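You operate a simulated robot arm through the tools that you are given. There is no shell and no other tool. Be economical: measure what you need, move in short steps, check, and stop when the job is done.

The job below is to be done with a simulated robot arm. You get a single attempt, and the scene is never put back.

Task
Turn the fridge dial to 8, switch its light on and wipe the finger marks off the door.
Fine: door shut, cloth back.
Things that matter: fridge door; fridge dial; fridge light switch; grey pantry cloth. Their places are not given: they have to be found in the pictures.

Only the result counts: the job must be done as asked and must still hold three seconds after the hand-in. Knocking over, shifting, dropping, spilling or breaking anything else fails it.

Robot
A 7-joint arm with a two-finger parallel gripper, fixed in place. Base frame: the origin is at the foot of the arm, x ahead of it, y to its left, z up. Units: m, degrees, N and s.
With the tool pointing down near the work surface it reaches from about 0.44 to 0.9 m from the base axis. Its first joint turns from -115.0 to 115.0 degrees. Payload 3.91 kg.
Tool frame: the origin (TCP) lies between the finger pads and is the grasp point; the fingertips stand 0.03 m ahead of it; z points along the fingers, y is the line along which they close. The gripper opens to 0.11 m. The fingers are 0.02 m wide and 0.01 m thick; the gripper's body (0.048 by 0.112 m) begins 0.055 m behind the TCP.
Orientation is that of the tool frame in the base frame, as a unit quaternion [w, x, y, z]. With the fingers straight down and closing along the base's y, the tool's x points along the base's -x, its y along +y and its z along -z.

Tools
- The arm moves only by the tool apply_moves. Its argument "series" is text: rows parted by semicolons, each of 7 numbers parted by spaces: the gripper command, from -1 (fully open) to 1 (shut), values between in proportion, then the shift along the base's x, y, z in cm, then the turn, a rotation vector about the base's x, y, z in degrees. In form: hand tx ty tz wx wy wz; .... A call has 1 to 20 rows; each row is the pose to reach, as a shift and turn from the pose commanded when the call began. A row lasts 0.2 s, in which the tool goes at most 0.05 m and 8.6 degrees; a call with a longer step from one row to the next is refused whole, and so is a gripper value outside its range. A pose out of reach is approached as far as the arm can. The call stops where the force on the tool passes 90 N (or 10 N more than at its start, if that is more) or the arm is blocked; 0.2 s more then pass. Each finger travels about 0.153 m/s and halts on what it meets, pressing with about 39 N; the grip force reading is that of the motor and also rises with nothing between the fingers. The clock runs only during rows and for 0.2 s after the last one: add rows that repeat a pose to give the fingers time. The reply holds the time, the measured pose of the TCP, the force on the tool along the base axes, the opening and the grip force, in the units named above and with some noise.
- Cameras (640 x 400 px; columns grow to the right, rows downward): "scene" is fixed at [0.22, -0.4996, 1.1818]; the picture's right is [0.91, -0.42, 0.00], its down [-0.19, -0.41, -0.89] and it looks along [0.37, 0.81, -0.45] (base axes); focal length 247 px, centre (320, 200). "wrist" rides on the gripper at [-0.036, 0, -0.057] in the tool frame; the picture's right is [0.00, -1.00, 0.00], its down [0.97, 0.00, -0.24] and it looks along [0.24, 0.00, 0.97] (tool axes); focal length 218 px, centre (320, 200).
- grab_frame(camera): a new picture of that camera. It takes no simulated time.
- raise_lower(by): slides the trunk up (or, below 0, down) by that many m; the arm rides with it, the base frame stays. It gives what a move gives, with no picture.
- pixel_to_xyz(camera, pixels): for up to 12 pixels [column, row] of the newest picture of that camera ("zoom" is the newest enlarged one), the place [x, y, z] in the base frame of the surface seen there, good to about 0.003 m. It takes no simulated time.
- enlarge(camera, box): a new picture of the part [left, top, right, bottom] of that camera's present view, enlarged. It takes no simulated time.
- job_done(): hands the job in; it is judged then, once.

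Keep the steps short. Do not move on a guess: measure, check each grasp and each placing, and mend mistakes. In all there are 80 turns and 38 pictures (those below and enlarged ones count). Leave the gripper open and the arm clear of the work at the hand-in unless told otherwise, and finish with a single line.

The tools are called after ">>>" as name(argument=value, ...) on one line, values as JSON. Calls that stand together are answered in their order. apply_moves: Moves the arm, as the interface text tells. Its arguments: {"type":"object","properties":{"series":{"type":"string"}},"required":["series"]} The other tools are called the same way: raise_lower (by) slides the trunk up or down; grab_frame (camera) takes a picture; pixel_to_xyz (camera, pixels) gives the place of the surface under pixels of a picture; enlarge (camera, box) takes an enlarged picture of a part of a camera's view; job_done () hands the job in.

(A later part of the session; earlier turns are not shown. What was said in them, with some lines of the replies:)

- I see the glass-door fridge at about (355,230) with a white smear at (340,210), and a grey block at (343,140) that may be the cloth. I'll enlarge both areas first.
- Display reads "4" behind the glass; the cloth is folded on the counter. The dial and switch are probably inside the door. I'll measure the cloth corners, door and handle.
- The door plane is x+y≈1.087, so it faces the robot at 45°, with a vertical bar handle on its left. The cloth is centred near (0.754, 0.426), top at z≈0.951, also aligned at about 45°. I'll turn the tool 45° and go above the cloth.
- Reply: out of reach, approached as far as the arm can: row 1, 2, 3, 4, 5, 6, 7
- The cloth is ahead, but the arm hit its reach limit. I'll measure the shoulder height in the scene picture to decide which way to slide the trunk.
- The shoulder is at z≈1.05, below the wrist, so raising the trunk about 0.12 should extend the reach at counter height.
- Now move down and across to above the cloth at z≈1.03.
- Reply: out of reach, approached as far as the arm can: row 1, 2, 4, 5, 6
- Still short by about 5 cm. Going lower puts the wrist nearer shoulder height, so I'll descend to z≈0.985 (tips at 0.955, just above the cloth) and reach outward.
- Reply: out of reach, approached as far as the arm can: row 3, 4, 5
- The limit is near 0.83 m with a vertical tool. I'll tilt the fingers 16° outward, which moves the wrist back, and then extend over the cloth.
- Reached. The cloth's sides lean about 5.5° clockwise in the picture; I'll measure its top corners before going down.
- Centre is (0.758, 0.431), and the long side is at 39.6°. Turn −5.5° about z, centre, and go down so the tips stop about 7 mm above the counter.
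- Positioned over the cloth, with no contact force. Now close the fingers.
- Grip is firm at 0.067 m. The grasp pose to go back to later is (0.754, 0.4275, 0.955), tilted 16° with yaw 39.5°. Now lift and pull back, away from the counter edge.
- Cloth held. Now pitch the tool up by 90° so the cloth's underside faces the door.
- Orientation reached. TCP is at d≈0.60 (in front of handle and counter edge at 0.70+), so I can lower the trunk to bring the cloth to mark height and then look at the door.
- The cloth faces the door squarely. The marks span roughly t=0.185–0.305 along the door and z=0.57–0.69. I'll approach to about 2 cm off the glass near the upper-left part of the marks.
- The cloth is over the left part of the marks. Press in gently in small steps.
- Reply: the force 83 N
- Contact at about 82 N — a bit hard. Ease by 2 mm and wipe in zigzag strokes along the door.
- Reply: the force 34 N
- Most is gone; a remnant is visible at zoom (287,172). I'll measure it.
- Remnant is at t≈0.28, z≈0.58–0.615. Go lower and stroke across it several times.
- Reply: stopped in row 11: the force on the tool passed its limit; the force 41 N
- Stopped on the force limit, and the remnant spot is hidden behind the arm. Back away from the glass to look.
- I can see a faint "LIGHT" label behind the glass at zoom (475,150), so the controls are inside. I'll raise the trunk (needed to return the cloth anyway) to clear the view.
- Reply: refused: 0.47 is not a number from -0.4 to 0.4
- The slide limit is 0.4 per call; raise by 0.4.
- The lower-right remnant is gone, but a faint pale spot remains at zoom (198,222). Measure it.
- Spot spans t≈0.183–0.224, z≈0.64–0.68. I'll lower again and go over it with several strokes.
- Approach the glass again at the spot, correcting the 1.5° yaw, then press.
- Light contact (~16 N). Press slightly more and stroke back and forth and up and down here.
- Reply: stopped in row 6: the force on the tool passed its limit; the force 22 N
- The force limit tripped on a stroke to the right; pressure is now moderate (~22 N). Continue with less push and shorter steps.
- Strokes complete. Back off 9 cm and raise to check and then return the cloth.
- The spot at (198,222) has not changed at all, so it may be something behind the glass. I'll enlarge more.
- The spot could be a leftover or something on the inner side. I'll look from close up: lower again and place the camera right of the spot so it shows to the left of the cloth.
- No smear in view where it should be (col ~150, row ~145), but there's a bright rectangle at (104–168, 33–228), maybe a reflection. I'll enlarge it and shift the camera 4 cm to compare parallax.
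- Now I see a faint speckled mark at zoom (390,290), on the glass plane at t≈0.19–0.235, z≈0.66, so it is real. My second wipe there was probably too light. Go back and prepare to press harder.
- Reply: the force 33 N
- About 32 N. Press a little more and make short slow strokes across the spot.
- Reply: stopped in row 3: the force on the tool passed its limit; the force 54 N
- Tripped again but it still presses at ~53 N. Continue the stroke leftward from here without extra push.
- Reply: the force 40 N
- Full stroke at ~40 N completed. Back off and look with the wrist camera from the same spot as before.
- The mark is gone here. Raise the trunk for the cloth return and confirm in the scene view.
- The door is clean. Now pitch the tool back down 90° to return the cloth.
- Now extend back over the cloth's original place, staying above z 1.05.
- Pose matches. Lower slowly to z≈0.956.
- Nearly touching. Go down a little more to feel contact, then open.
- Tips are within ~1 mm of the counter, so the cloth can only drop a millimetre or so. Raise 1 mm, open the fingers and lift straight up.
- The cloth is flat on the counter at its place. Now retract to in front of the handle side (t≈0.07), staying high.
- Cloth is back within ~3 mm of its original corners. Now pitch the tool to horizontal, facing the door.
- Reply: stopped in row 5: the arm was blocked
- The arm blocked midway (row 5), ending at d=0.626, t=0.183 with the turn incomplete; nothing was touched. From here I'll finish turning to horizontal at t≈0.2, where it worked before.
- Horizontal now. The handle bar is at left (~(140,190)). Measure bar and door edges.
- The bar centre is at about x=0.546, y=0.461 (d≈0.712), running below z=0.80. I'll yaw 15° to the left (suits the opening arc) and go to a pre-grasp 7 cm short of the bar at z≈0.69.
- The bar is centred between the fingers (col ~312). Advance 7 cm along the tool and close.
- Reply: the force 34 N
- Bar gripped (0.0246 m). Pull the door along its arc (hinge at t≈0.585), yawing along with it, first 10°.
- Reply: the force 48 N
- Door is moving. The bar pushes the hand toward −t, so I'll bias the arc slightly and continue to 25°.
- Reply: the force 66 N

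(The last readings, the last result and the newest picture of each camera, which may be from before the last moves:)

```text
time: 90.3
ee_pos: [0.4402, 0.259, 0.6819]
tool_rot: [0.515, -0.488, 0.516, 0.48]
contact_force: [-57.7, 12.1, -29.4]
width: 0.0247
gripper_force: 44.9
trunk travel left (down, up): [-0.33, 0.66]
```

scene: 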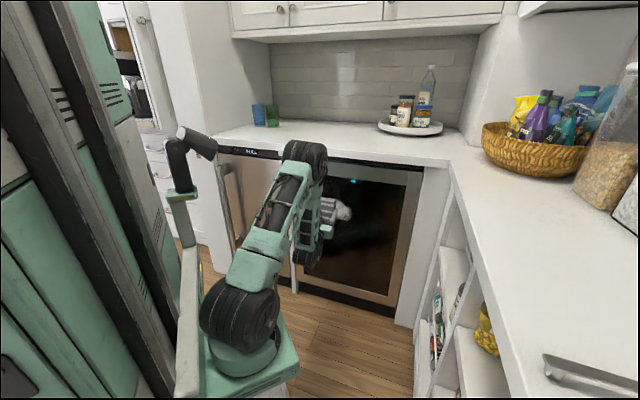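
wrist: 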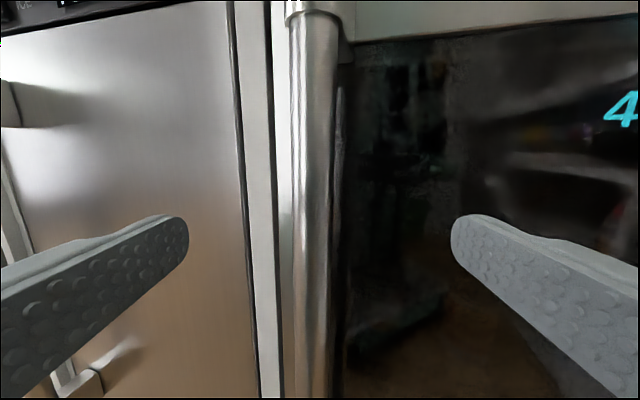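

About 25° open. Try a further 7° along the arc with slightly more −x bias.

>>> apply_moves(series="1 -0.7 -2.2 0 0 0 2; 1 -1.1 -4.5 0 0 0 4; 1 -1.3 -6.4 0 0 0 6; 1 -1.3 -6.4 0 0 0 6")

```text
time: 90.8
ee_pos: [0.4369, 0.2437, 0.6835]
tool_rot: [0.499, -0.501, 0.498, 0.502]
contact_force: [-16.1, 3.3, 5.2]
width: 0.0242
gripper_force: 44.9
out of reach, approached as far as the arm can: row 1, 2
trunk travel left (down, up): [-0.33, 0.66]
stopped in row 2: the force on the tool passed its limit (the readings are from after the stop); the commanded pose is now the measured one
```

Arm limit at ≈27°. Open the fingers and try to back off along −y in small steps.

>>> apply_moves(series="0 0 0 0 0 0 0; -0.4 0 0 0 0 0 0; -0.4 0 0 0 0 0 0; -0.4 0 -1 0 0 0 0; -0.4 0 -2 0 0 0 0; -0.4 0 -3 0 0 0 0; -0.4 0 -4 0 0 0 0; -0.4 0 -5 0 0 0 0; -0.4 0 -6 0 0 0 0")

```text
time: 92.8
ee_pos: [0.4665, 0.1933, 0.6697]
tool_rot: [0.5, -0.5, 0.499, 0.501]
contact_force: [0.1, -0.9, -0.1]
width: 0.077
gripper_force: 0.0
out of reach, approached as far as the arm can: row 4, 5, 6, 7, 8, 9
trunk travel left (down, up): [-0.33, 0.66]
```

Backed off ~5 cm with some +x drift. Look before moving on.

>>> grab_frame(camera="wrist")

>>> grab_frame(camera="scene")

```text
10 pictures are left
```

wrist: 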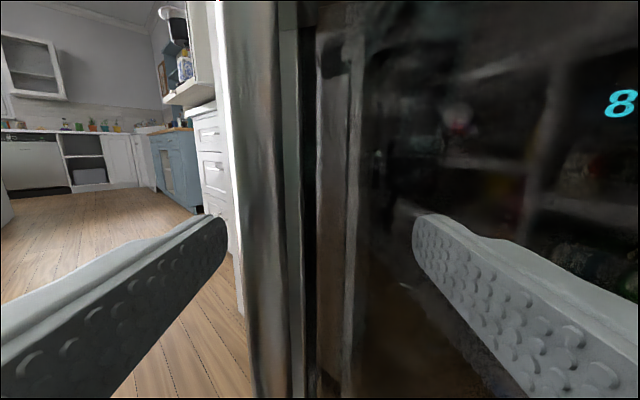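

```text
9 pictures are left
```

scene: 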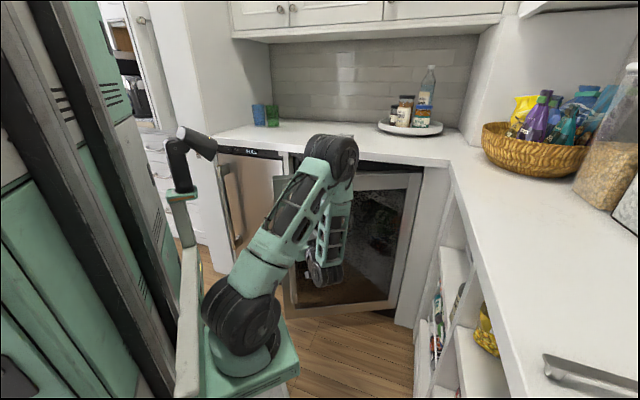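

Door is ajar ~27° and the display on it now shows "8" (perhaps a temperature, not the dial setting) — I'll check at the real dial. Next: pitch the tool down about its own point, which clears the bar, then go over the door top and push it open from inside.

>>> apply_moves(series="-0.4 0 0 0 -8.2 0 0; -0.4 0 0 0 -16.4 0 0; 0 0 0 1 -24.6 0 0; 1 0 0 2 -32.8 0 0; 1 0 0 3 -41 0 0; 1 0 0 4 -49.2 0 0; 1 0 0 5 -57.4 0 0; 1 0 0 6 -65.6 0 0; 1 0 0 7 -73.8 0 0; 1 0 0 8 -82 0 0; 1 0 0 9 -90 0 0; 1 0 0 9 -90 0 0")

```text
time: 95.3
ee_pos: [0.4671, 0.1962, 0.763]
tool_rot: [0.001, -0.707, 0.707, -0.001]
contact_force: [-0.1, 0.8, -0.2]
width: 0.0
gripper_force: 37.8
out of reach, approached as far as the arm can: row 1, 2, 3
trunk travel left (down, up): [-0.33, 0.66]
```

Tool is down with fingers shut. Raise the trunk 0.28 so tips clear the door top.

>>> raise_lower(by=0.28)

>>> apply_moves(series="1 2 3.5 0 0 0 -8; 1 4 7 0 0 0 -16; 1 6 10.5 0 0 0 -24; 1 8 14 0 0 0 -32; 1 9.5 16 0 0 0 -40; 1 10.6 17.9 0 0 0 -45; 1 10.6 17.9 0 0 0 -45")

>>> grab_frame(camera="wrist")

```text
time: 98.2
ee_pos: [0.4661, 0.1963, 1.0423]
tool_rot: [-0.001, 0.708, -0.706, 0.0]
contact_force: [-0.7, -0.5, -0.3]
width: 0.0
gripper_force: 37.2
trunk travel left (down, up): [-0.61, 0.38]
```

```text
time: 99.2
ee_pos: [0.5566, 0.3172, 1.1199]
tool_rot: [0.045, -0.474, 0.876, 0.078]
contact_force: [-0.3, 0.0, -0.7]
width: 0.0
gripper_force: 37.7
trunk travel left (down, up): [-0.61, 0.38]
stopped in row 5: the arm was blocked; the commanded pose is now the measured one
```

```text
8 pictures are left
```

wrist: 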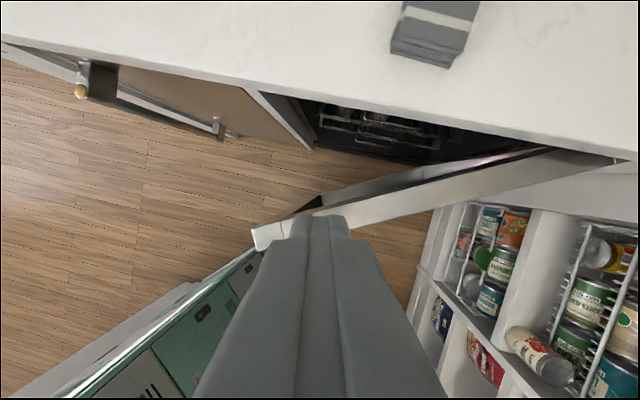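

Stopped by an arm limit but clear of everything. I can see the open door's top edge from (255,240) to (545,150). Measure it.

>>> pixel_to_xyz(camera="wrist", pixels=[[262, 232], [300, 212], [420, 190], [540, 158], [400, 185], [318, 203], [300, 128], [420, 148], [380, 120]])

```text
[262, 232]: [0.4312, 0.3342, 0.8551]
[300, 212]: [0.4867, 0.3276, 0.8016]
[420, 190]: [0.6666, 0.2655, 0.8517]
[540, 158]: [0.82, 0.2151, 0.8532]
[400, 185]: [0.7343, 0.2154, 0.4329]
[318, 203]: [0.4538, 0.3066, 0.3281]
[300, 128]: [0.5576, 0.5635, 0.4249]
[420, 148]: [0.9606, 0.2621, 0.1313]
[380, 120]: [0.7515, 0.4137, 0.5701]
```

Door top inner edge runs from (0.431,0.334) to (0.82,0.215): ~28° open. I'll straighten the tool to vertical with yaw 45° and move to the gap at (0.573, 0.375) while still above.

>>> apply_moves(series="1 0 0 -1 -3 0.4 -4; 1 0.4 1.5 -2 -6.5 0.8 -8; 1 0.8 3 -4 -10.2 1.3 -11.7; 1 1.2 4.4 -6 -10.2 1.3 -11.7; 1 1.6 5.8 -8 -10.2 1.3 -11.7; 1 1.6 5.8 -8 -10.2 1.3 -11.7")

```text
time: 100.0
ee_pos: [0.5688, 0.3286, 1.1628]
tool_rot: [0.037, -0.383, 0.92, 0.079]
contact_force: [-0.1, -0.5, 0.1]
width: 0.0
gripper_force: 37.2
trunk travel left (down, up): [-0.61, 0.38]
stopped in row 4: the arm was blocked; the commanded pose is now the measured one
```

Blocked again, and the hand rose instead of descending. I need to see the arm's posture.

>>> grab_frame(camera="scene")

```text
7 pictures are left
```

scene: 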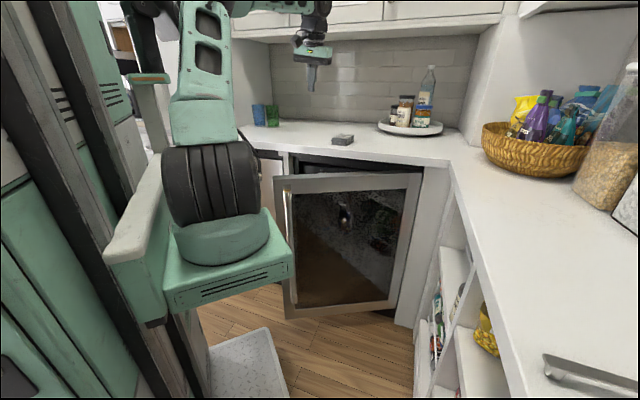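

The arm is folded with its elbow high. The hand is at d=0.635, t=0.170; the door's inner edge there is at d≈0.597 and the counter edge at 0.74, so the closed fingers fit. I'll lower by the trunk instead so the tips go 5 cm below the door top.

>>> raise_lower(by=-0.328)

```text
time: 103.3
ee_pos: [0.5663, 0.3303, 0.8331]
tool_rot: [0.036, -0.384, 0.919, 0.077]
contact_force: [-0.1, 0.6, 0.0]
width: 0.0003
gripper_force: 37.8
trunk travel left (down, up): [-0.282, 0.708]
```

Fingers are in the gap behind the door. Push it open along its arc to ~50°.

>>> apply_moves(series="1 -0.4 -2.5 0 0 0 0; 1 -1.1 -4.7 0 0 0 0; 1 -1.7 -6.9 0 0 0 0; 1 -2.4 -9.1 0 0 0 0; 1 -3 -11.3 0 0 0 0; 1 -3.2 -13.2 0 0 0 0; 1 -3.4 -15.1 0 0 0 0; 1 -3.6 -17 0 0 0 0; 1 -3.7 -18.8 0 0 0 0; 1 -3.7 -18.8 0 0 0 0")

```text
time: 104.8
ee_pos: [0.5839, 0.1389, 0.8291]
tool_rot: [0.043, -0.306, 0.948, 0.075]
contact_force: [0.3, -0.2, 0.0]
width: 0.0
gripper_force: 37.5
trunk travel left (down, up): [-0.282, 0.708]
stopped in row 7: the arm was blocked; the commanded pose is now the measured one
```

No force, so that's an arm posture limit; the door should be at ~50°. Continue the arc, letting the tool yaw along with the arm.

>>> apply_moves(series="1 0.1 -2 0 0 0 -4; 1 0.3 -4 0 0 0 -8; 1 0.5 -6 0 0 0 -12; 1 1 -8.2 0 0 0 -15; 1 1.4 -10.3 0 0 0 -18; 1 1.9 -12.4 0 0 0 -20; 1 2.8 -14.5 0 0 0 -22; 1 3.7 -16.5 0 0 0 -24; 1 4.6 -18.5 0 0 0 -26; 1 4.6 -18.5 0 0 0 -26")

>>> grab_frame(camera="scene")

```text
time: 107.0
ee_pos: [0.6257, -0.0414, 0.8259]
tool_rot: [0.056, -0.092, 0.992, 0.061]
contact_force: [0.2, -0.7, 0.0]
width: 0.0002
gripper_force: 37.4
trunk travel left (down, up): [-0.282, 0.708]
```

```text
6 pictures are left
```

scene: 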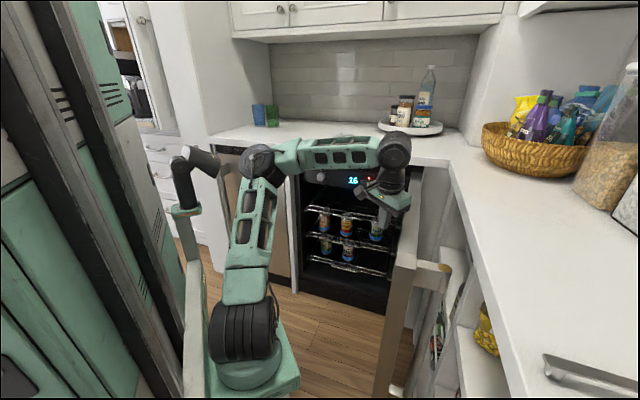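

Door is wide open (~80°). Inside at the top are a knob at (321,178), a display (now 16 — so it's a temperature rising while open) and a red light at (369,178). Enlarge.

>>> enlarge(camera="scene", box=[300, 162, 380, 212])

```text
8.00 times, centred on (340, 187) of scene
```

zoom: 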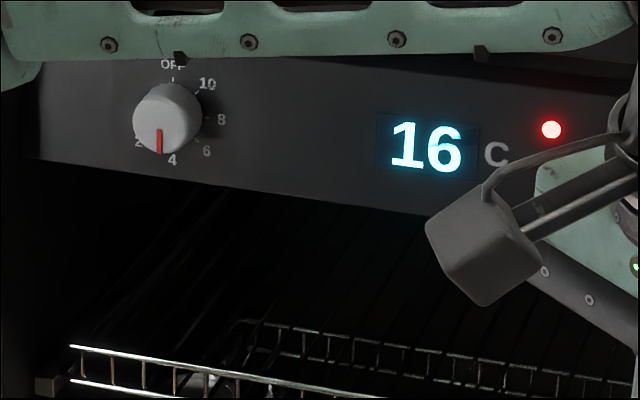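

The dial: OFF at top, 10, 8 (3 o'clock), 6, 4 (6 o'clock), 2; the pointer is on 4. To reach 8 it turns 90° counter-clockwise. Measure the knob and panel.

>>> pixel_to_xyz(camera="zoom", pixels=[[163, 110], [140, 115], [190, 110], [160, 140], [170, 90], [172, 162], [207, 119], [173, 66], [100, 120], [300, 130], [551, 130], [300, 190]])

```text
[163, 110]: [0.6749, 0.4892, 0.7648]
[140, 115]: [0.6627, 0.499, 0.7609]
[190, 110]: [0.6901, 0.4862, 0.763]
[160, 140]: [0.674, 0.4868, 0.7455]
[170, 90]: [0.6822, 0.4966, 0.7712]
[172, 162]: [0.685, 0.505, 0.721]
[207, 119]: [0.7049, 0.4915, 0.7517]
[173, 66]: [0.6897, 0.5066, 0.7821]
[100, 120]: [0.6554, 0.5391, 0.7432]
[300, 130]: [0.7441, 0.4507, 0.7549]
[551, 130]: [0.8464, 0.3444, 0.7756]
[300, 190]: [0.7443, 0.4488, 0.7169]
```

Knob centre is at t≈0.129, z≈0.752, face at d≈0.823 and panel at d≈0.845. Now bring the hand away from the door, back to (0.566, 0.212), turning horizontal toward the panel.

>>> apply_moves(series="1 -0.5 4 0 0 0 0; 1 -1.5 8 0 0 0 0; 1 -2.5 12 0 3.1 -6.9 2.1; 1 -3 14 0 6.3 -13.9 4.2; 1 -3.5 16 0 9.4 -20.8 6.4; 0.5 -4 18 0 12.6 -27.7 8.5; 0 -4.5 20 0 15.7 -34.6 10.6; 0 -5 22 0 18.9 -41.6 12.7; 0 -5.5 24 -1 22 -48.5 14.8; 0 -6 25.3 -2 25.2 -55.4 16.9; 0 -6 25.3 -3 28.3 -62.3 19.1; 0 -6 25.3 -4 31.5 -69.3 21.2; 0 -6 25.3 -5 34.6 -76.2 23.3; 0 -6 25.3 -5 34.6 -76.2 23.3")

```text
time: 108.4
ee_pos: [0.6244, 0.0701, 0.8261]
tool_rot: [0.292, -0.085, 0.946, 0.115]
contact_force: [0.2, 0.4, -0.1]
width: 0.0274
gripper_force: 0.0
trunk travel left (down, up): [-0.282, 0.708]
stopped in row 6: the arm was blocked; the commanded pose is now the measured one
```

Blocked again by the folded elbow posture (no contact force). I'll unfold: raise the trunk and stretch the arm out over the counter, as in the first, well-behaved posture.

>>> raise_lower(by=0.4)

>>> apply_moves(series="0 2 2 0 0 0 0; 0 4 5 -1 -3 2 5; 0 6 9 -2 -6 4 10.9; 0 7.6 13 -4 -9 6.2 16.4; 0 7.6 17 -6 -12 8.2 21.9; 0 7.6 21 -8 -15 10.3 27.4; 0 7.6 25 -9.6 -17.9 12.3 32.8; 0 7.6 29 -9.6 -17.9 12.3 32.8; 0 7.6 29 -9.6 -17.9 12.3 32.8")

```text
time: 112.2
ee_pos: [0.6241, 0.0688, 1.2257]
tool_rot: [0.292, -0.086, 0.945, 0.116]
contact_force: [0.2, -1.1, -0.1]
width: 0.0276
gripper_force: 0.2
trunk travel left (down, up): [-0.682, 0.308]
```

```text
time: 114.2
ee_pos: [0.6999, 0.3633, 1.1327]
tool_rot: [0.129, -0.381, 0.914, 0.057]
contact_force: [0.5, -0.7, 0.5]
width: 0.055
gripper_force: 0.0
trunk travel left (down, up): [-0.682, 0.308]
```

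Reached. Now retract to (0.59, 0.257) and pitch to horizontal there, as worked before.

>>> apply_moves(series="0 -3 -3 0 0 0 0; 0 -6 -6 0 0 0 0; 0 -9 -9 0 0 0 0; 0 -11 -10.6 0 0 0 0; 0 -11 -10.6 0 5.8 -5.8 0; 0 -11 -10.6 0 11.6 -11.6 0; 0 -11 -10.6 0 17.4 -17.4 0; 0 -11 -10.6 0 23.2 -23.2 0; 0 -11 -10.6 0 29 -29 0; 0 -11 -10.6 0 34.8 -34.8 0; 0 -11 -10.6 0 40.6 -40.6 0; 0 -11 -10.6 0 46.4 -46.4 0; 0 -11 -10.6 0 52.3 -52.3 0; 0 -11 -10.6 0 52.3 -52.3 0")

```text
time: 115.1
ee_pos: [0.6707, 0.1842, 1.1247]
tool_rot: [0.13, -0.292, 0.947, 0.037]
contact_force: [0.5, 0.4, 0.0]
width: 0.0548
gripper_force: 0.1
trunk travel left (down, up): [-0.682, 0.308]
stopped in row 4: the arm was blocked; the commanded pose is now the measured one
```

Still blocked when folding in. There's more room farther out and right, so I'll pitch to horizontal while moving outward to about (0.74, 0.25) over the empty counter.

>>> apply_moves(series="0 1.5 1.5 0 5.3 -6.4 1.1; 0 3 3 0 10.6 -12.7 2.1; 0 4.5 4.5 0 15.9 -19.1 3.2; 0 6 6 0 21.2 -25.4 4.2; 0 6.7 6.7 0 26.6 -31.8 5.3; 0 6.7 6.7 0 31.9 -38.1 6.3; 0 6.7 6.7 0 37.2 -44.5 7.4; 0 6.7 6.7 0 42.5 -50.8 8.4; 0 6.7 6.7 0 47.8 -57.2 9.5; 0 6.7 6.7 0 47.8 -57.2 9.5")

```text
time: 117.3
ee_pos: [0.7352, 0.2535, 1.1285]
tool_rot: [0.655, -0.273, 0.649, 0.274]
contact_force: [0.3, 0.1, 0.9]
width: 0.0551
gripper_force: 0.1
trunk travel left (down, up): [-0.682, 0.308]
```

Horizontal now. Back off 4 cm so the tips clear the counter edge; then lower by trunk to panel height.

>>> apply_moves(series="0 -1.4 -1.4 0 0 0 0; 0 -2.9 -2.9 0 0 0 0; 0 -2.9 -2.9 0 0 0 0")

```text
time: 118.1
ee_pos: [0.7052, 0.226, 1.1267]
tool_rot: [0.655, -0.274, 0.649, 0.275]
contact_force: [-0.3, 0.5, -0.1]
width: 0.0549
gripper_force: 0.1
trunk travel left (down, up): [-0.682, 0.308]
```

>>> raise_lower(by=-0.375)

>>> grab_frame(camera="wrist")

```text
time: 121.8
ee_pos: [0.7062, 0.225, 0.7509]
tool_rot: [0.655, -0.273, 0.649, 0.274]
contact_force: [-0.6, -0.5, 0.3]
width: 0.0549
gripper_force: 0.0
trunk travel left (down, up): [-0.307, 0.683]
```

```text
4 pictures are left
```

wrist: 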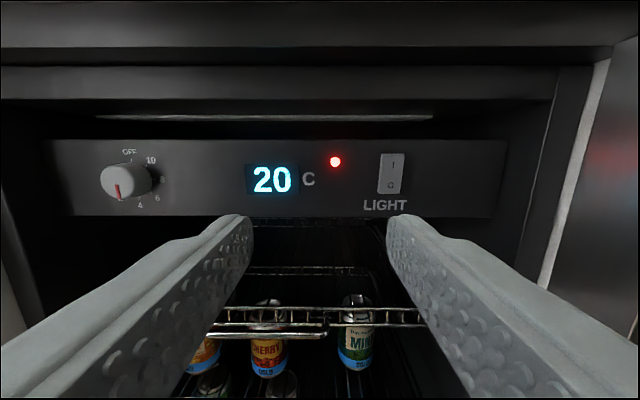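

Great view: dial at (125,182), and a rocker LIGHT switch at (390,173) with I on top and O at the bottom. Measure both.

>>> pixel_to_xyz(camera="wrist", pixels=[[390, 173], [392, 158], [389, 188], [379, 172], [402, 175], [360, 190], [118, 180], [118, 192], [103, 182], [148, 182], [160, 200], [450, 140]])

```text
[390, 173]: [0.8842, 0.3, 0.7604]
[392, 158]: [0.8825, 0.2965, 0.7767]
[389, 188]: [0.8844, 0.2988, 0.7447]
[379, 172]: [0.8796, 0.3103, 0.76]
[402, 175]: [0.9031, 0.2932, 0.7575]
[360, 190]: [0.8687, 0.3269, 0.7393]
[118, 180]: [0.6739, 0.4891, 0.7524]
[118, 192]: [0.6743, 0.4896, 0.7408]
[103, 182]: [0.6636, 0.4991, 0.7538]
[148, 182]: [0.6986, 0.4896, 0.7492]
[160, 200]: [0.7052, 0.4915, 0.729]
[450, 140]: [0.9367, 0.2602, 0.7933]
```

The rocker's top half (I) stands proud (d≈0.834 vs 0.837), so it is off. Press the top at t≈0.414, z≈0.776 with closed fingertips. Approach to ~1.5 cm first.

>>> apply_moves(series="1 2.6 -2.6 1.2 0 0 0; 1 5.2 -5.2 2.5 0 0 0; 1 8.4 -2 2.5 0 0 0; 1 11.4 1 2.5 0 0 0; 1 14.1 3.7 2.5 0 0 0; 1 14.1 3.7 2.5 0 0 0")

```text
time: 123.2
ee_pos: [0.8451, 0.2575, 0.7782]
tool_rot: [0.655, -0.273, 0.65, 0.273]
contact_force: [-0.3, 0.0, -0.3]
width: 0.0
gripper_force: 38.0
trunk travel left (down, up): [-0.307, 0.683]
```

Aligned (t=0.4155, z=0.778). Push forward in small steps.

>>> apply_moves(series="1 0.8 0.8 0 0 0 0; 1 1.4 1.4 0 0 0 0; 1 1.8 1.8 0 0 0 0; 1 2.1 2.1 0 0 0 0; 1 2.3 2.3 0 0 0 0; 1 2.3 2.3 0 0 0 0")

```text
time: 124.1
ee_pos: [0.8634, 0.2766, 0.7791]
tool_rot: [0.654, -0.273, 0.65, 0.274]
contact_force: [-73.5, -51.5, 10.9]
width: 0.0001
gripper_force: 38.0
trunk travel left (down, up): [-0.307, 0.683]
stopped in row 4: the force on the tool passed its limit (the readings are from after the stop); the commanded pose is now the measured one
```

Pressed to the force limit. Back off and go left to t≈0.20, where one picture shows both switch and dial.

>>> apply_moves(series="1 -2.5 -2.5 0 0 0 0; 1 -5 -5 -1 0 0 0; 1 -7.5 -7.5 -2 0 0 0; 1 -10.5 -4.5 -2.7 0 0 0; 0.5 -13.5 -1.5 -2.7 0 0 0; 0 -16.5 1.5 -2.7 0 0 0; 0 -19.5 4.5 -2.7 0 0 0; 0 -22.7 7.7 -2.7 0 0 0; 0 -22.7 7.7 -2.7 0 0 0")

>>> grab_frame(camera="wrist")

```text
time: 126.1
ee_pos: [0.6399, 0.3554, 0.7473]
tool_rot: [0.653, -0.275, 0.65, 0.275]
contact_force: [0.2, -0.1, -0.2]
width: 0.0549
gripper_force: 0.1
trunk travel left (down, up): [-0.307, 0.683]
```

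```text
3 pictures are left
```

wrist: 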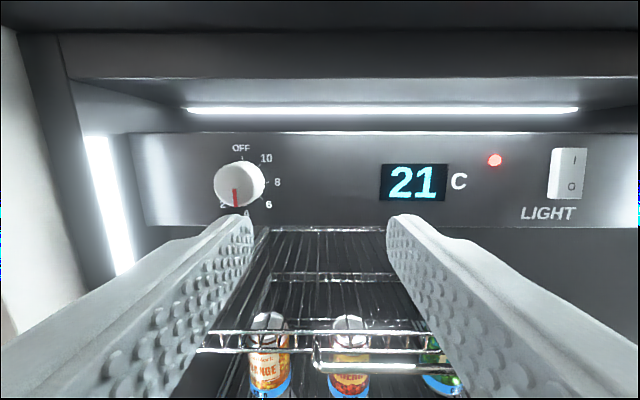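

The light is on. Now measure the dial precisely: knob edges and labels.

>>> pixel_to_xyz(camera="wrist", pixels=[[235, 183], [217, 184], [253, 184], [236, 165], [236, 203], [241, 148], [266, 159], [277, 182], [268, 204], [247, 212], [262, 184], [243, 160]])

```text
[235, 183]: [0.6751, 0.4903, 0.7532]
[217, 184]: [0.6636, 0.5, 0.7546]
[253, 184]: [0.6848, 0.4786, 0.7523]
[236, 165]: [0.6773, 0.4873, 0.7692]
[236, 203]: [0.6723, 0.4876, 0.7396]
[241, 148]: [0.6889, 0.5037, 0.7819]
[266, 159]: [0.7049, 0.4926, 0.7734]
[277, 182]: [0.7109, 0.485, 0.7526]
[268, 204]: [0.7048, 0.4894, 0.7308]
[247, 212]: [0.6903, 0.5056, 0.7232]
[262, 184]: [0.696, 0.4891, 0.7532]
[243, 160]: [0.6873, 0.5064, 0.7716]
```

Labels sit every 45° around (t=0.1305, z=0.7525); pointer at 4 (bottom), 8 at 3 o'clock — exactly 90° counter-clockwise. Advance onto the knob with the fingers 0.055 apart.

>>> apply_moves(series="0 -0.9 4 0.3 0 0 0; 0 -1.7 8.3 0.5 0 0 0; 0 -0.5 9.5 0.5 0 0 0; 0 0.8 10.8 0.5 0 0 0; 0 1.8 11.8 0.5 0 0 0; 0 2.5 12.5 0.5 0 0 0; 0 2.5 12.5 0.5 0 0 0")

```text
time: 127.7
ee_pos: [0.6632, 0.4819, 0.7524]
tool_rot: [0.653, -0.274, 0.65, 0.274]
contact_force: [0.1, -0.2, 0.5]
width: 0.0553
gripper_force: 0.0
trunk travel left (down, up): [-0.307, 0.683]
```

In place (d=0.810, t=0.128, z=0.752). Close on the knob.

>>> apply_moves(series="0.5 0.1 -0.1 0 0 0 0; 1 0.1 -0.1 0 0 0 0; 1 0.1 -0.1 0 0 0 0; 1 0.1 -0.1 0 0 0 0")

```text
time: 128.7
ee_pos: [0.6647, 0.4809, 0.7535]
tool_rot: [0.653, -0.275, 0.65, 0.275]
contact_force: [-4.2, -1.3, -0.6]
width: 0.0371
gripper_force: 45.2
trunk travel left (down, up): [-0.307, 0.683]
5 turns are left
```

The dial is gripped (0.037 m). With few turns left I'll batch: turn it 90° counter-clockwise, then release, back off while unrolling to the earlier viewing spot, and take a picture to check the dial.

>>> apply_moves(series="1 0 0 0 -5.785 -5.785 0; 1 0 0 0 -11.57 -11.57 0; 1 0 0 0 -17.36 -17.36 0; 1 0 0 0 -23.14 -23.14 0; 1 0 0 0 -28.93 -28.93 0; 1 0 0 0 -34.71 -34.71 0; 1 0 0 0 -40.5 -40.5 0; 1 0 0 0 -46.28 -46.28 0; 1 0 0 0 -52.07 -52.07 0; 1 0 0 0 -57.85 -57.85 0; 1 0 0 0 -63.64 -63.64 0; 1 0 0 0 -63.64 -63.64 0; 1 0 0 0 -63.64 -63.64 0")

>>> apply_moves(series="0 0 0 0 0 0 0; 0 0 0 0 0 0 0; 0 -2.8 -2.8 0 0 0 0; 0 -5.6 -5.6 0 0 0 0; 0 -8.5 -8.5 0 0 0 0; 0 -6 -12 0 5.785 5.785 0; 0 -3.5 -15.4 0 11.57 11.57 0; 0 -1 -18.8 0 17.36 17.36 0; 0 1.6 -22.2 0 23.14 23.14 0; 0 4.15 -25.6 0 28.93 28.93 0; 0 4.15 -25.6 0 34.71 34.71 0; 0 4.15 -25.6 0 40.5 40.5 0; 0 4.15 -25.6 0 46.28 46.28 0; 0 4.15 -25.6 0 52.07 52.07 0; 0 4.15 -25.6 0 57.85 57.85 0; 0 4.15 -25.6 0 63.64 63.64 0; 0 4.15 -25.6 0 63.64 63.64 0")

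>>> grab_frame(camera="wrist")

```text
time: 131.5
ee_pos: [0.6629, 0.4817, 0.7522]
tool_rot: [-0.649, 0.659, -0.27, 0.268]
contact_force: [-29.2, -15.8, -11.2]
width: 0.037
gripper_force: 45.0
trunk travel left (down, up): [-0.307, 0.683]
```

```text
time: 135.1
ee_pos: [0.7055, 0.2249, 0.7525]
tool_rot: [0.653, -0.274, 0.651, 0.275]
contact_force: [-0.1, 0.5, 1.2]
width: 0.0551
gripper_force: 0.1
trunk travel left (down, up): [-0.307, 0.683]
```

```text
2 pictures are left
4 turns are left
```

wrist: 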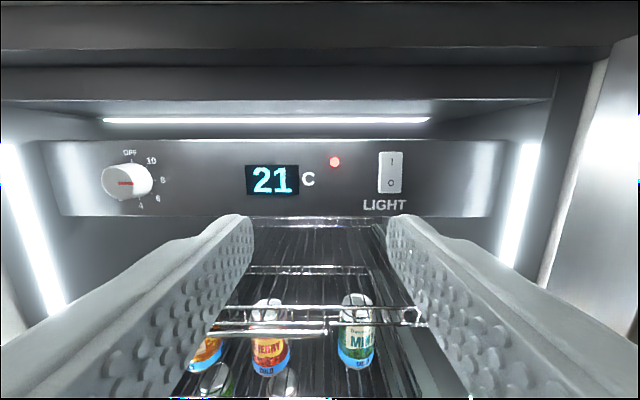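

The dial now points at 8 and the light is on. Next: close the door. I'll raise, reverse the pitch to tool-down as before, move over the open door's top edge with fingers open, and in the same turn measure the door in the last scene picture and take a wrist picture.

>>> pixel_to_xyz(camera="scene", pixels=[[408, 258], [400, 258], [414, 258], [405, 275], [412, 240], [416, 220], [418, 200], [420, 185], [430, 264], [445, 267], [425, 300], [395, 320]])

>>> raise_lower(by=0.375)

>>> apply_moves(series="0 1.5 1.5 0 0 0 0; 0 2.9 2.9 0 0 0 0; 0 2.9 2.9 0 -5.3 6.4 -1.1; 0 2.9 2.9 0 -10.6 12.7 -2.1; 0 2.9 2.9 0 -15.9 19.1 -3.2; -1 2.9 2.9 0 -21.2 25.4 -4.2; -1 2 2 0 -26.6 31.8 -5.3; -1 0.5 0.5 0 -31.9 38.1 -6.3; -1 -1 -1 0 -37.2 44.5 -7.4; -1 -2.5 -2.5 0 -42.5 50.8 -8.4; -1 -3.8 -3.8 0 -47.8 57.2 -9.5; -1 -3.8 -8 0 -47.8 57.2 -9.5; -1 -3.8 -12.2 0 -47.8 57.2 -9.5; -1 -3.8 -16 0 -47.8 57.2 -9.5; -1 -3.8 -17.6 0 -47.8 57.2 -9.5; -1 -3.8 -17.6 0 -47.8 57.2 -9.5")

>>> grab_frame(camera="wrist")

```text
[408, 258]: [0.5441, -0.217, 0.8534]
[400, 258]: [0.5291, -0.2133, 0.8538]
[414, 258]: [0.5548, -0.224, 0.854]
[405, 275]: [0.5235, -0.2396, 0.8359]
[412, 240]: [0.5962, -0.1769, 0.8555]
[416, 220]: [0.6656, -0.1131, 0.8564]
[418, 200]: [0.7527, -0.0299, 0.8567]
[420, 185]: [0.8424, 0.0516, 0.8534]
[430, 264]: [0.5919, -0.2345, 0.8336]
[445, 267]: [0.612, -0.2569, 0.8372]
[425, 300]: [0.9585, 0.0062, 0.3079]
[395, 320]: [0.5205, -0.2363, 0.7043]
```

```text
time: 138.8
ee_pos: [0.7057, 0.2237, 1.1278]
tool_rot: [0.653, -0.274, 0.65, 0.274]
contact_force: [-0.2, -0.3, 0.0]
width: 0.0551
gripper_force: 0.0
trunk travel left (down, up): [-0.682, 0.308]
```

```text
time: 142.2
ee_pos: [0.6693, 0.0476, 1.1256]
tool_rot: [0.131, -0.293, 0.946, 0.041]
contact_force: [0.0, 1.0, -0.9]
width: 0.11
gripper_force: 0.1
trunk travel left (down, up): [-0.682, 0.308]
```

```text
1 pictures are left
3 turns are left
```

wrist: 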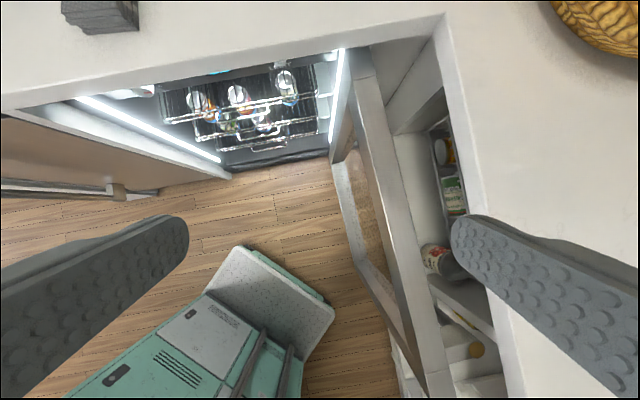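

Door top edge runs from (t 0.538, d 0.231) to (t 0.559, d 0.632): ~87° open. I'll straddle its top edge 25 cm from the hinge with open fingers, sweep it toward closed to ~40°, lift out, and take a last scene picture.

>>> apply_moves(series="-1 3.3 -2.2 0 0 0 2; -1 6.6 -4.4 0 0 0 4; -1 9.9 -6.5 0 0 0 5; -1 9.9 -6.5 0 0 0 5")

>>> raise_lower(by=-0.285)

>>> apply_moves(series="-1 -2 2.8 0 0 0 0; -1 -3.9 5.6 0 0 0 -4; -1 -4.6 7.7 0 0 0 -9; -1 -5.2 9.8 0 0 0 -14; -1 -5.5 12 0 0 0 -19; -1 -5.8 14.2 0 0 0 -24; -1 -5.75 16.5 0 0 0 -29; -1 -5.7 18.7 0 0 0 -34; -1 -5.2 20.9 0 0 0 -39; -1 -4.7 23.1 0 0 0 -44; -1 -4.7 23.1 0 0 0 -44; -1 -4.9 22.7 0 0 0 -44")

>>> raise_lower(by=0.285)

>>> grab_frame(camera="scene")

```text
time: 143.2
ee_pos: [0.7679, -0.0174, 1.129]
tool_rot: [0.13, -0.334, 0.933, 0.047]
contact_force: [1.3, -0.1, 0.7]
width: 0.11
gripper_force: 0.2
trunk travel left (down, up): [-0.682, 0.308]
```

```text
time: 146.0
ee_pos: [0.7677, -0.0165, 0.8441]
tool_rot: [0.129, -0.334, 0.932, 0.047]
contact_force: [0.0, 0.8, 0.2]
width: 0.1099
gripper_force: 0.2
trunk travel left (down, up): [-0.397, 0.593]
```

```text
time: 148.6
ee_pos: [0.7197, 0.2102, 0.8435]
tool_rot: [0.137, 0.04, 0.99, -0.004]
contact_force: [0.1, 0.4, 0.7]
width: 0.1099
gripper_force: 0.1
trunk travel left (down, up): [-0.397, 0.593]
```

```text
time: 151.5
ee_pos: [0.72, 0.2116, 1.1283]
tool_rot: [0.137, 0.04, 0.99, -0.005]
contact_force: [-0.3, 0.0, -0.3]
width: 0.1101
gripper_force: 0.2
trunk travel left (down, up): [-0.682, 0.308]
```

```text
0 pictures are left
2 turns are left
```

scene: 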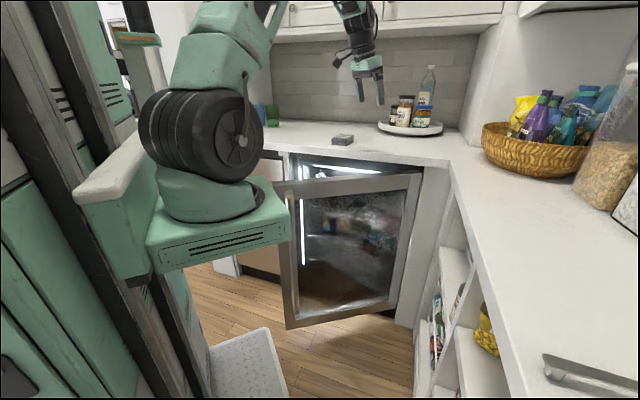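

The door is at ~33° open, clear of the hand. I'll turn the closed hand horizontal at this height, move in front of the door near t=0.42, lower to its top rail (z≈0.82) and push it shut; the force reading and final position will tell whether it's closed.

>>> apply_moves(series="0 0 0 0 2.4 -6.52 3.855; 1 0 0 0 4.8 -13.04 7.71; 1 0 0 0 7.2 -19.55 11.56; 1 0 0 0 9.6 -26.07 15.42; 1 0 0 0 12 -32.6 19.27; 1 0 0 0 14.4 -39.1 23.13; 1 0 0 0 16.8 -45.6 26.98; 1 0 0 0 19.2 -52.1 30.84; 1 0 0 0 21.6 -58.7 34.7; 1 0 0 0 24 -65.2 38.55; 1 0 0 0 26.4 -71.7 42.4; 1 0 -3 0 26.4 -71.7 42.4; 1 0 -6 0 26.4 -71.7 42.4; 1 0 -8.5 0 26.4 -71.7 42.4; 1 0 -8.5 0 26.4 -71.7 42.4")

>>> raise_lower(by=-0.308)

>>> apply_moves(series="1 1 1 0 0 0 0; 1 2 2 0 0 0 0; 1 3 3 0 0 0 0; 1 4 4 0 0 0 0; 1 5 5 0 0 0 0; 1 6 6 0 0 0 0; 1 7 7 0 0 0 0; 1 8 8 0 0 0 0; 1 8.8 8.8 0 0 0 0; 1 9.4 9.4 0 0 0 0; 1 9.8 9.8 0 0 0 0; 1 10.1 10.1 0 0 0 0; 1 10.1 10.1 0 0 0 0")

>>> apply_moves(series="1 0.3 0.3 0 0 0 0; 1 0.6 0.6 0 0 0 0; 1 0.6 0.6 0 0 0 0")

```text
time: 154.7
ee_pos: [0.7223, 0.1233, 1.1276]
tool_rot: [0.653, -0.273, 0.652, 0.273]
contact_force: [0.1, 0.7, -0.2]
width: 0.0
gripper_force: 37.5
trunk travel left (down, up): [-0.682, 0.308]
```

```text
time: 157.8
ee_pos: [0.7203, 0.1238, 0.8194]
tool_rot: [0.653, -0.273, 0.652, 0.272]
contact_force: [-0.2, -0.4, 0.5]
width: 0.0
gripper_force: 37.9
trunk travel left (down, up): [-0.374, 0.616]
```

```text
time: 160.6
ee_pos: [0.8201, 0.2207, 0.8198]
tool_rot: [0.653, -0.271, 0.653, 0.27]
contact_force: [-54.8, -44.8, 1.8]
width: 0.0
gripper_force: 38.3
trunk travel left (down, up): [-0.374, 0.616]
```

```text
time: 160.9
ee_pos: [0.8209, 0.22, 0.8196]
tool_rot: [0.653, -0.272, 0.653, 0.271]
contact_force: [-60.1, -44.3, 12.5]
width: 0.0005
gripper_force: 37.7
trunk travel left (down, up): [-0.374, 0.616]
stopped in row 1: the force on the tool passed its limit (the readings are from after the stop); the commanded pose is now the measured one
1 turns are left
```

The hand stopped firmly (~75 N) with the tips at d≈0.766, within measurement error of the closed door face at 0.769, so the door is shut. Now I'll back away, open the gripper and hand in.

>>> apply_moves(series="1 -0.7 -0.7 0 0 0 0; 1 -2 -2 0 0 0 0; 1 -4.5 -4.5 0 0 0 0; 1 -7 -7 0 0 0 0; 0 -9.5 -9.5 0 0 0 0; -1 -10 -10 0 0 0 0; -1 -10 -10 0 0 0 0; -1 -10 -10 0 0 0 0; -1 -10 -10 0 0 0 0")

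>>> job_done()

```text
time: 162.9
ee_pos: [0.721, 0.1224, 0.8189]
tool_rot: [0.651, -0.272, 0.655, 0.27]
contact_force: [0.1, 0.1, -0.6]
width: 0.11
gripper_force: 0.1
trunk travel left (down, up): [-0.374, 0.616]
```

```text
The job is handed in.
```

Handed in: dial at 8, light on, marks wiped off and cloth back within about 3 mm, all confirmed in pictures; the door is pushed shut, judged only from the firm ~75 N stop at its closed position because no pictures were left.
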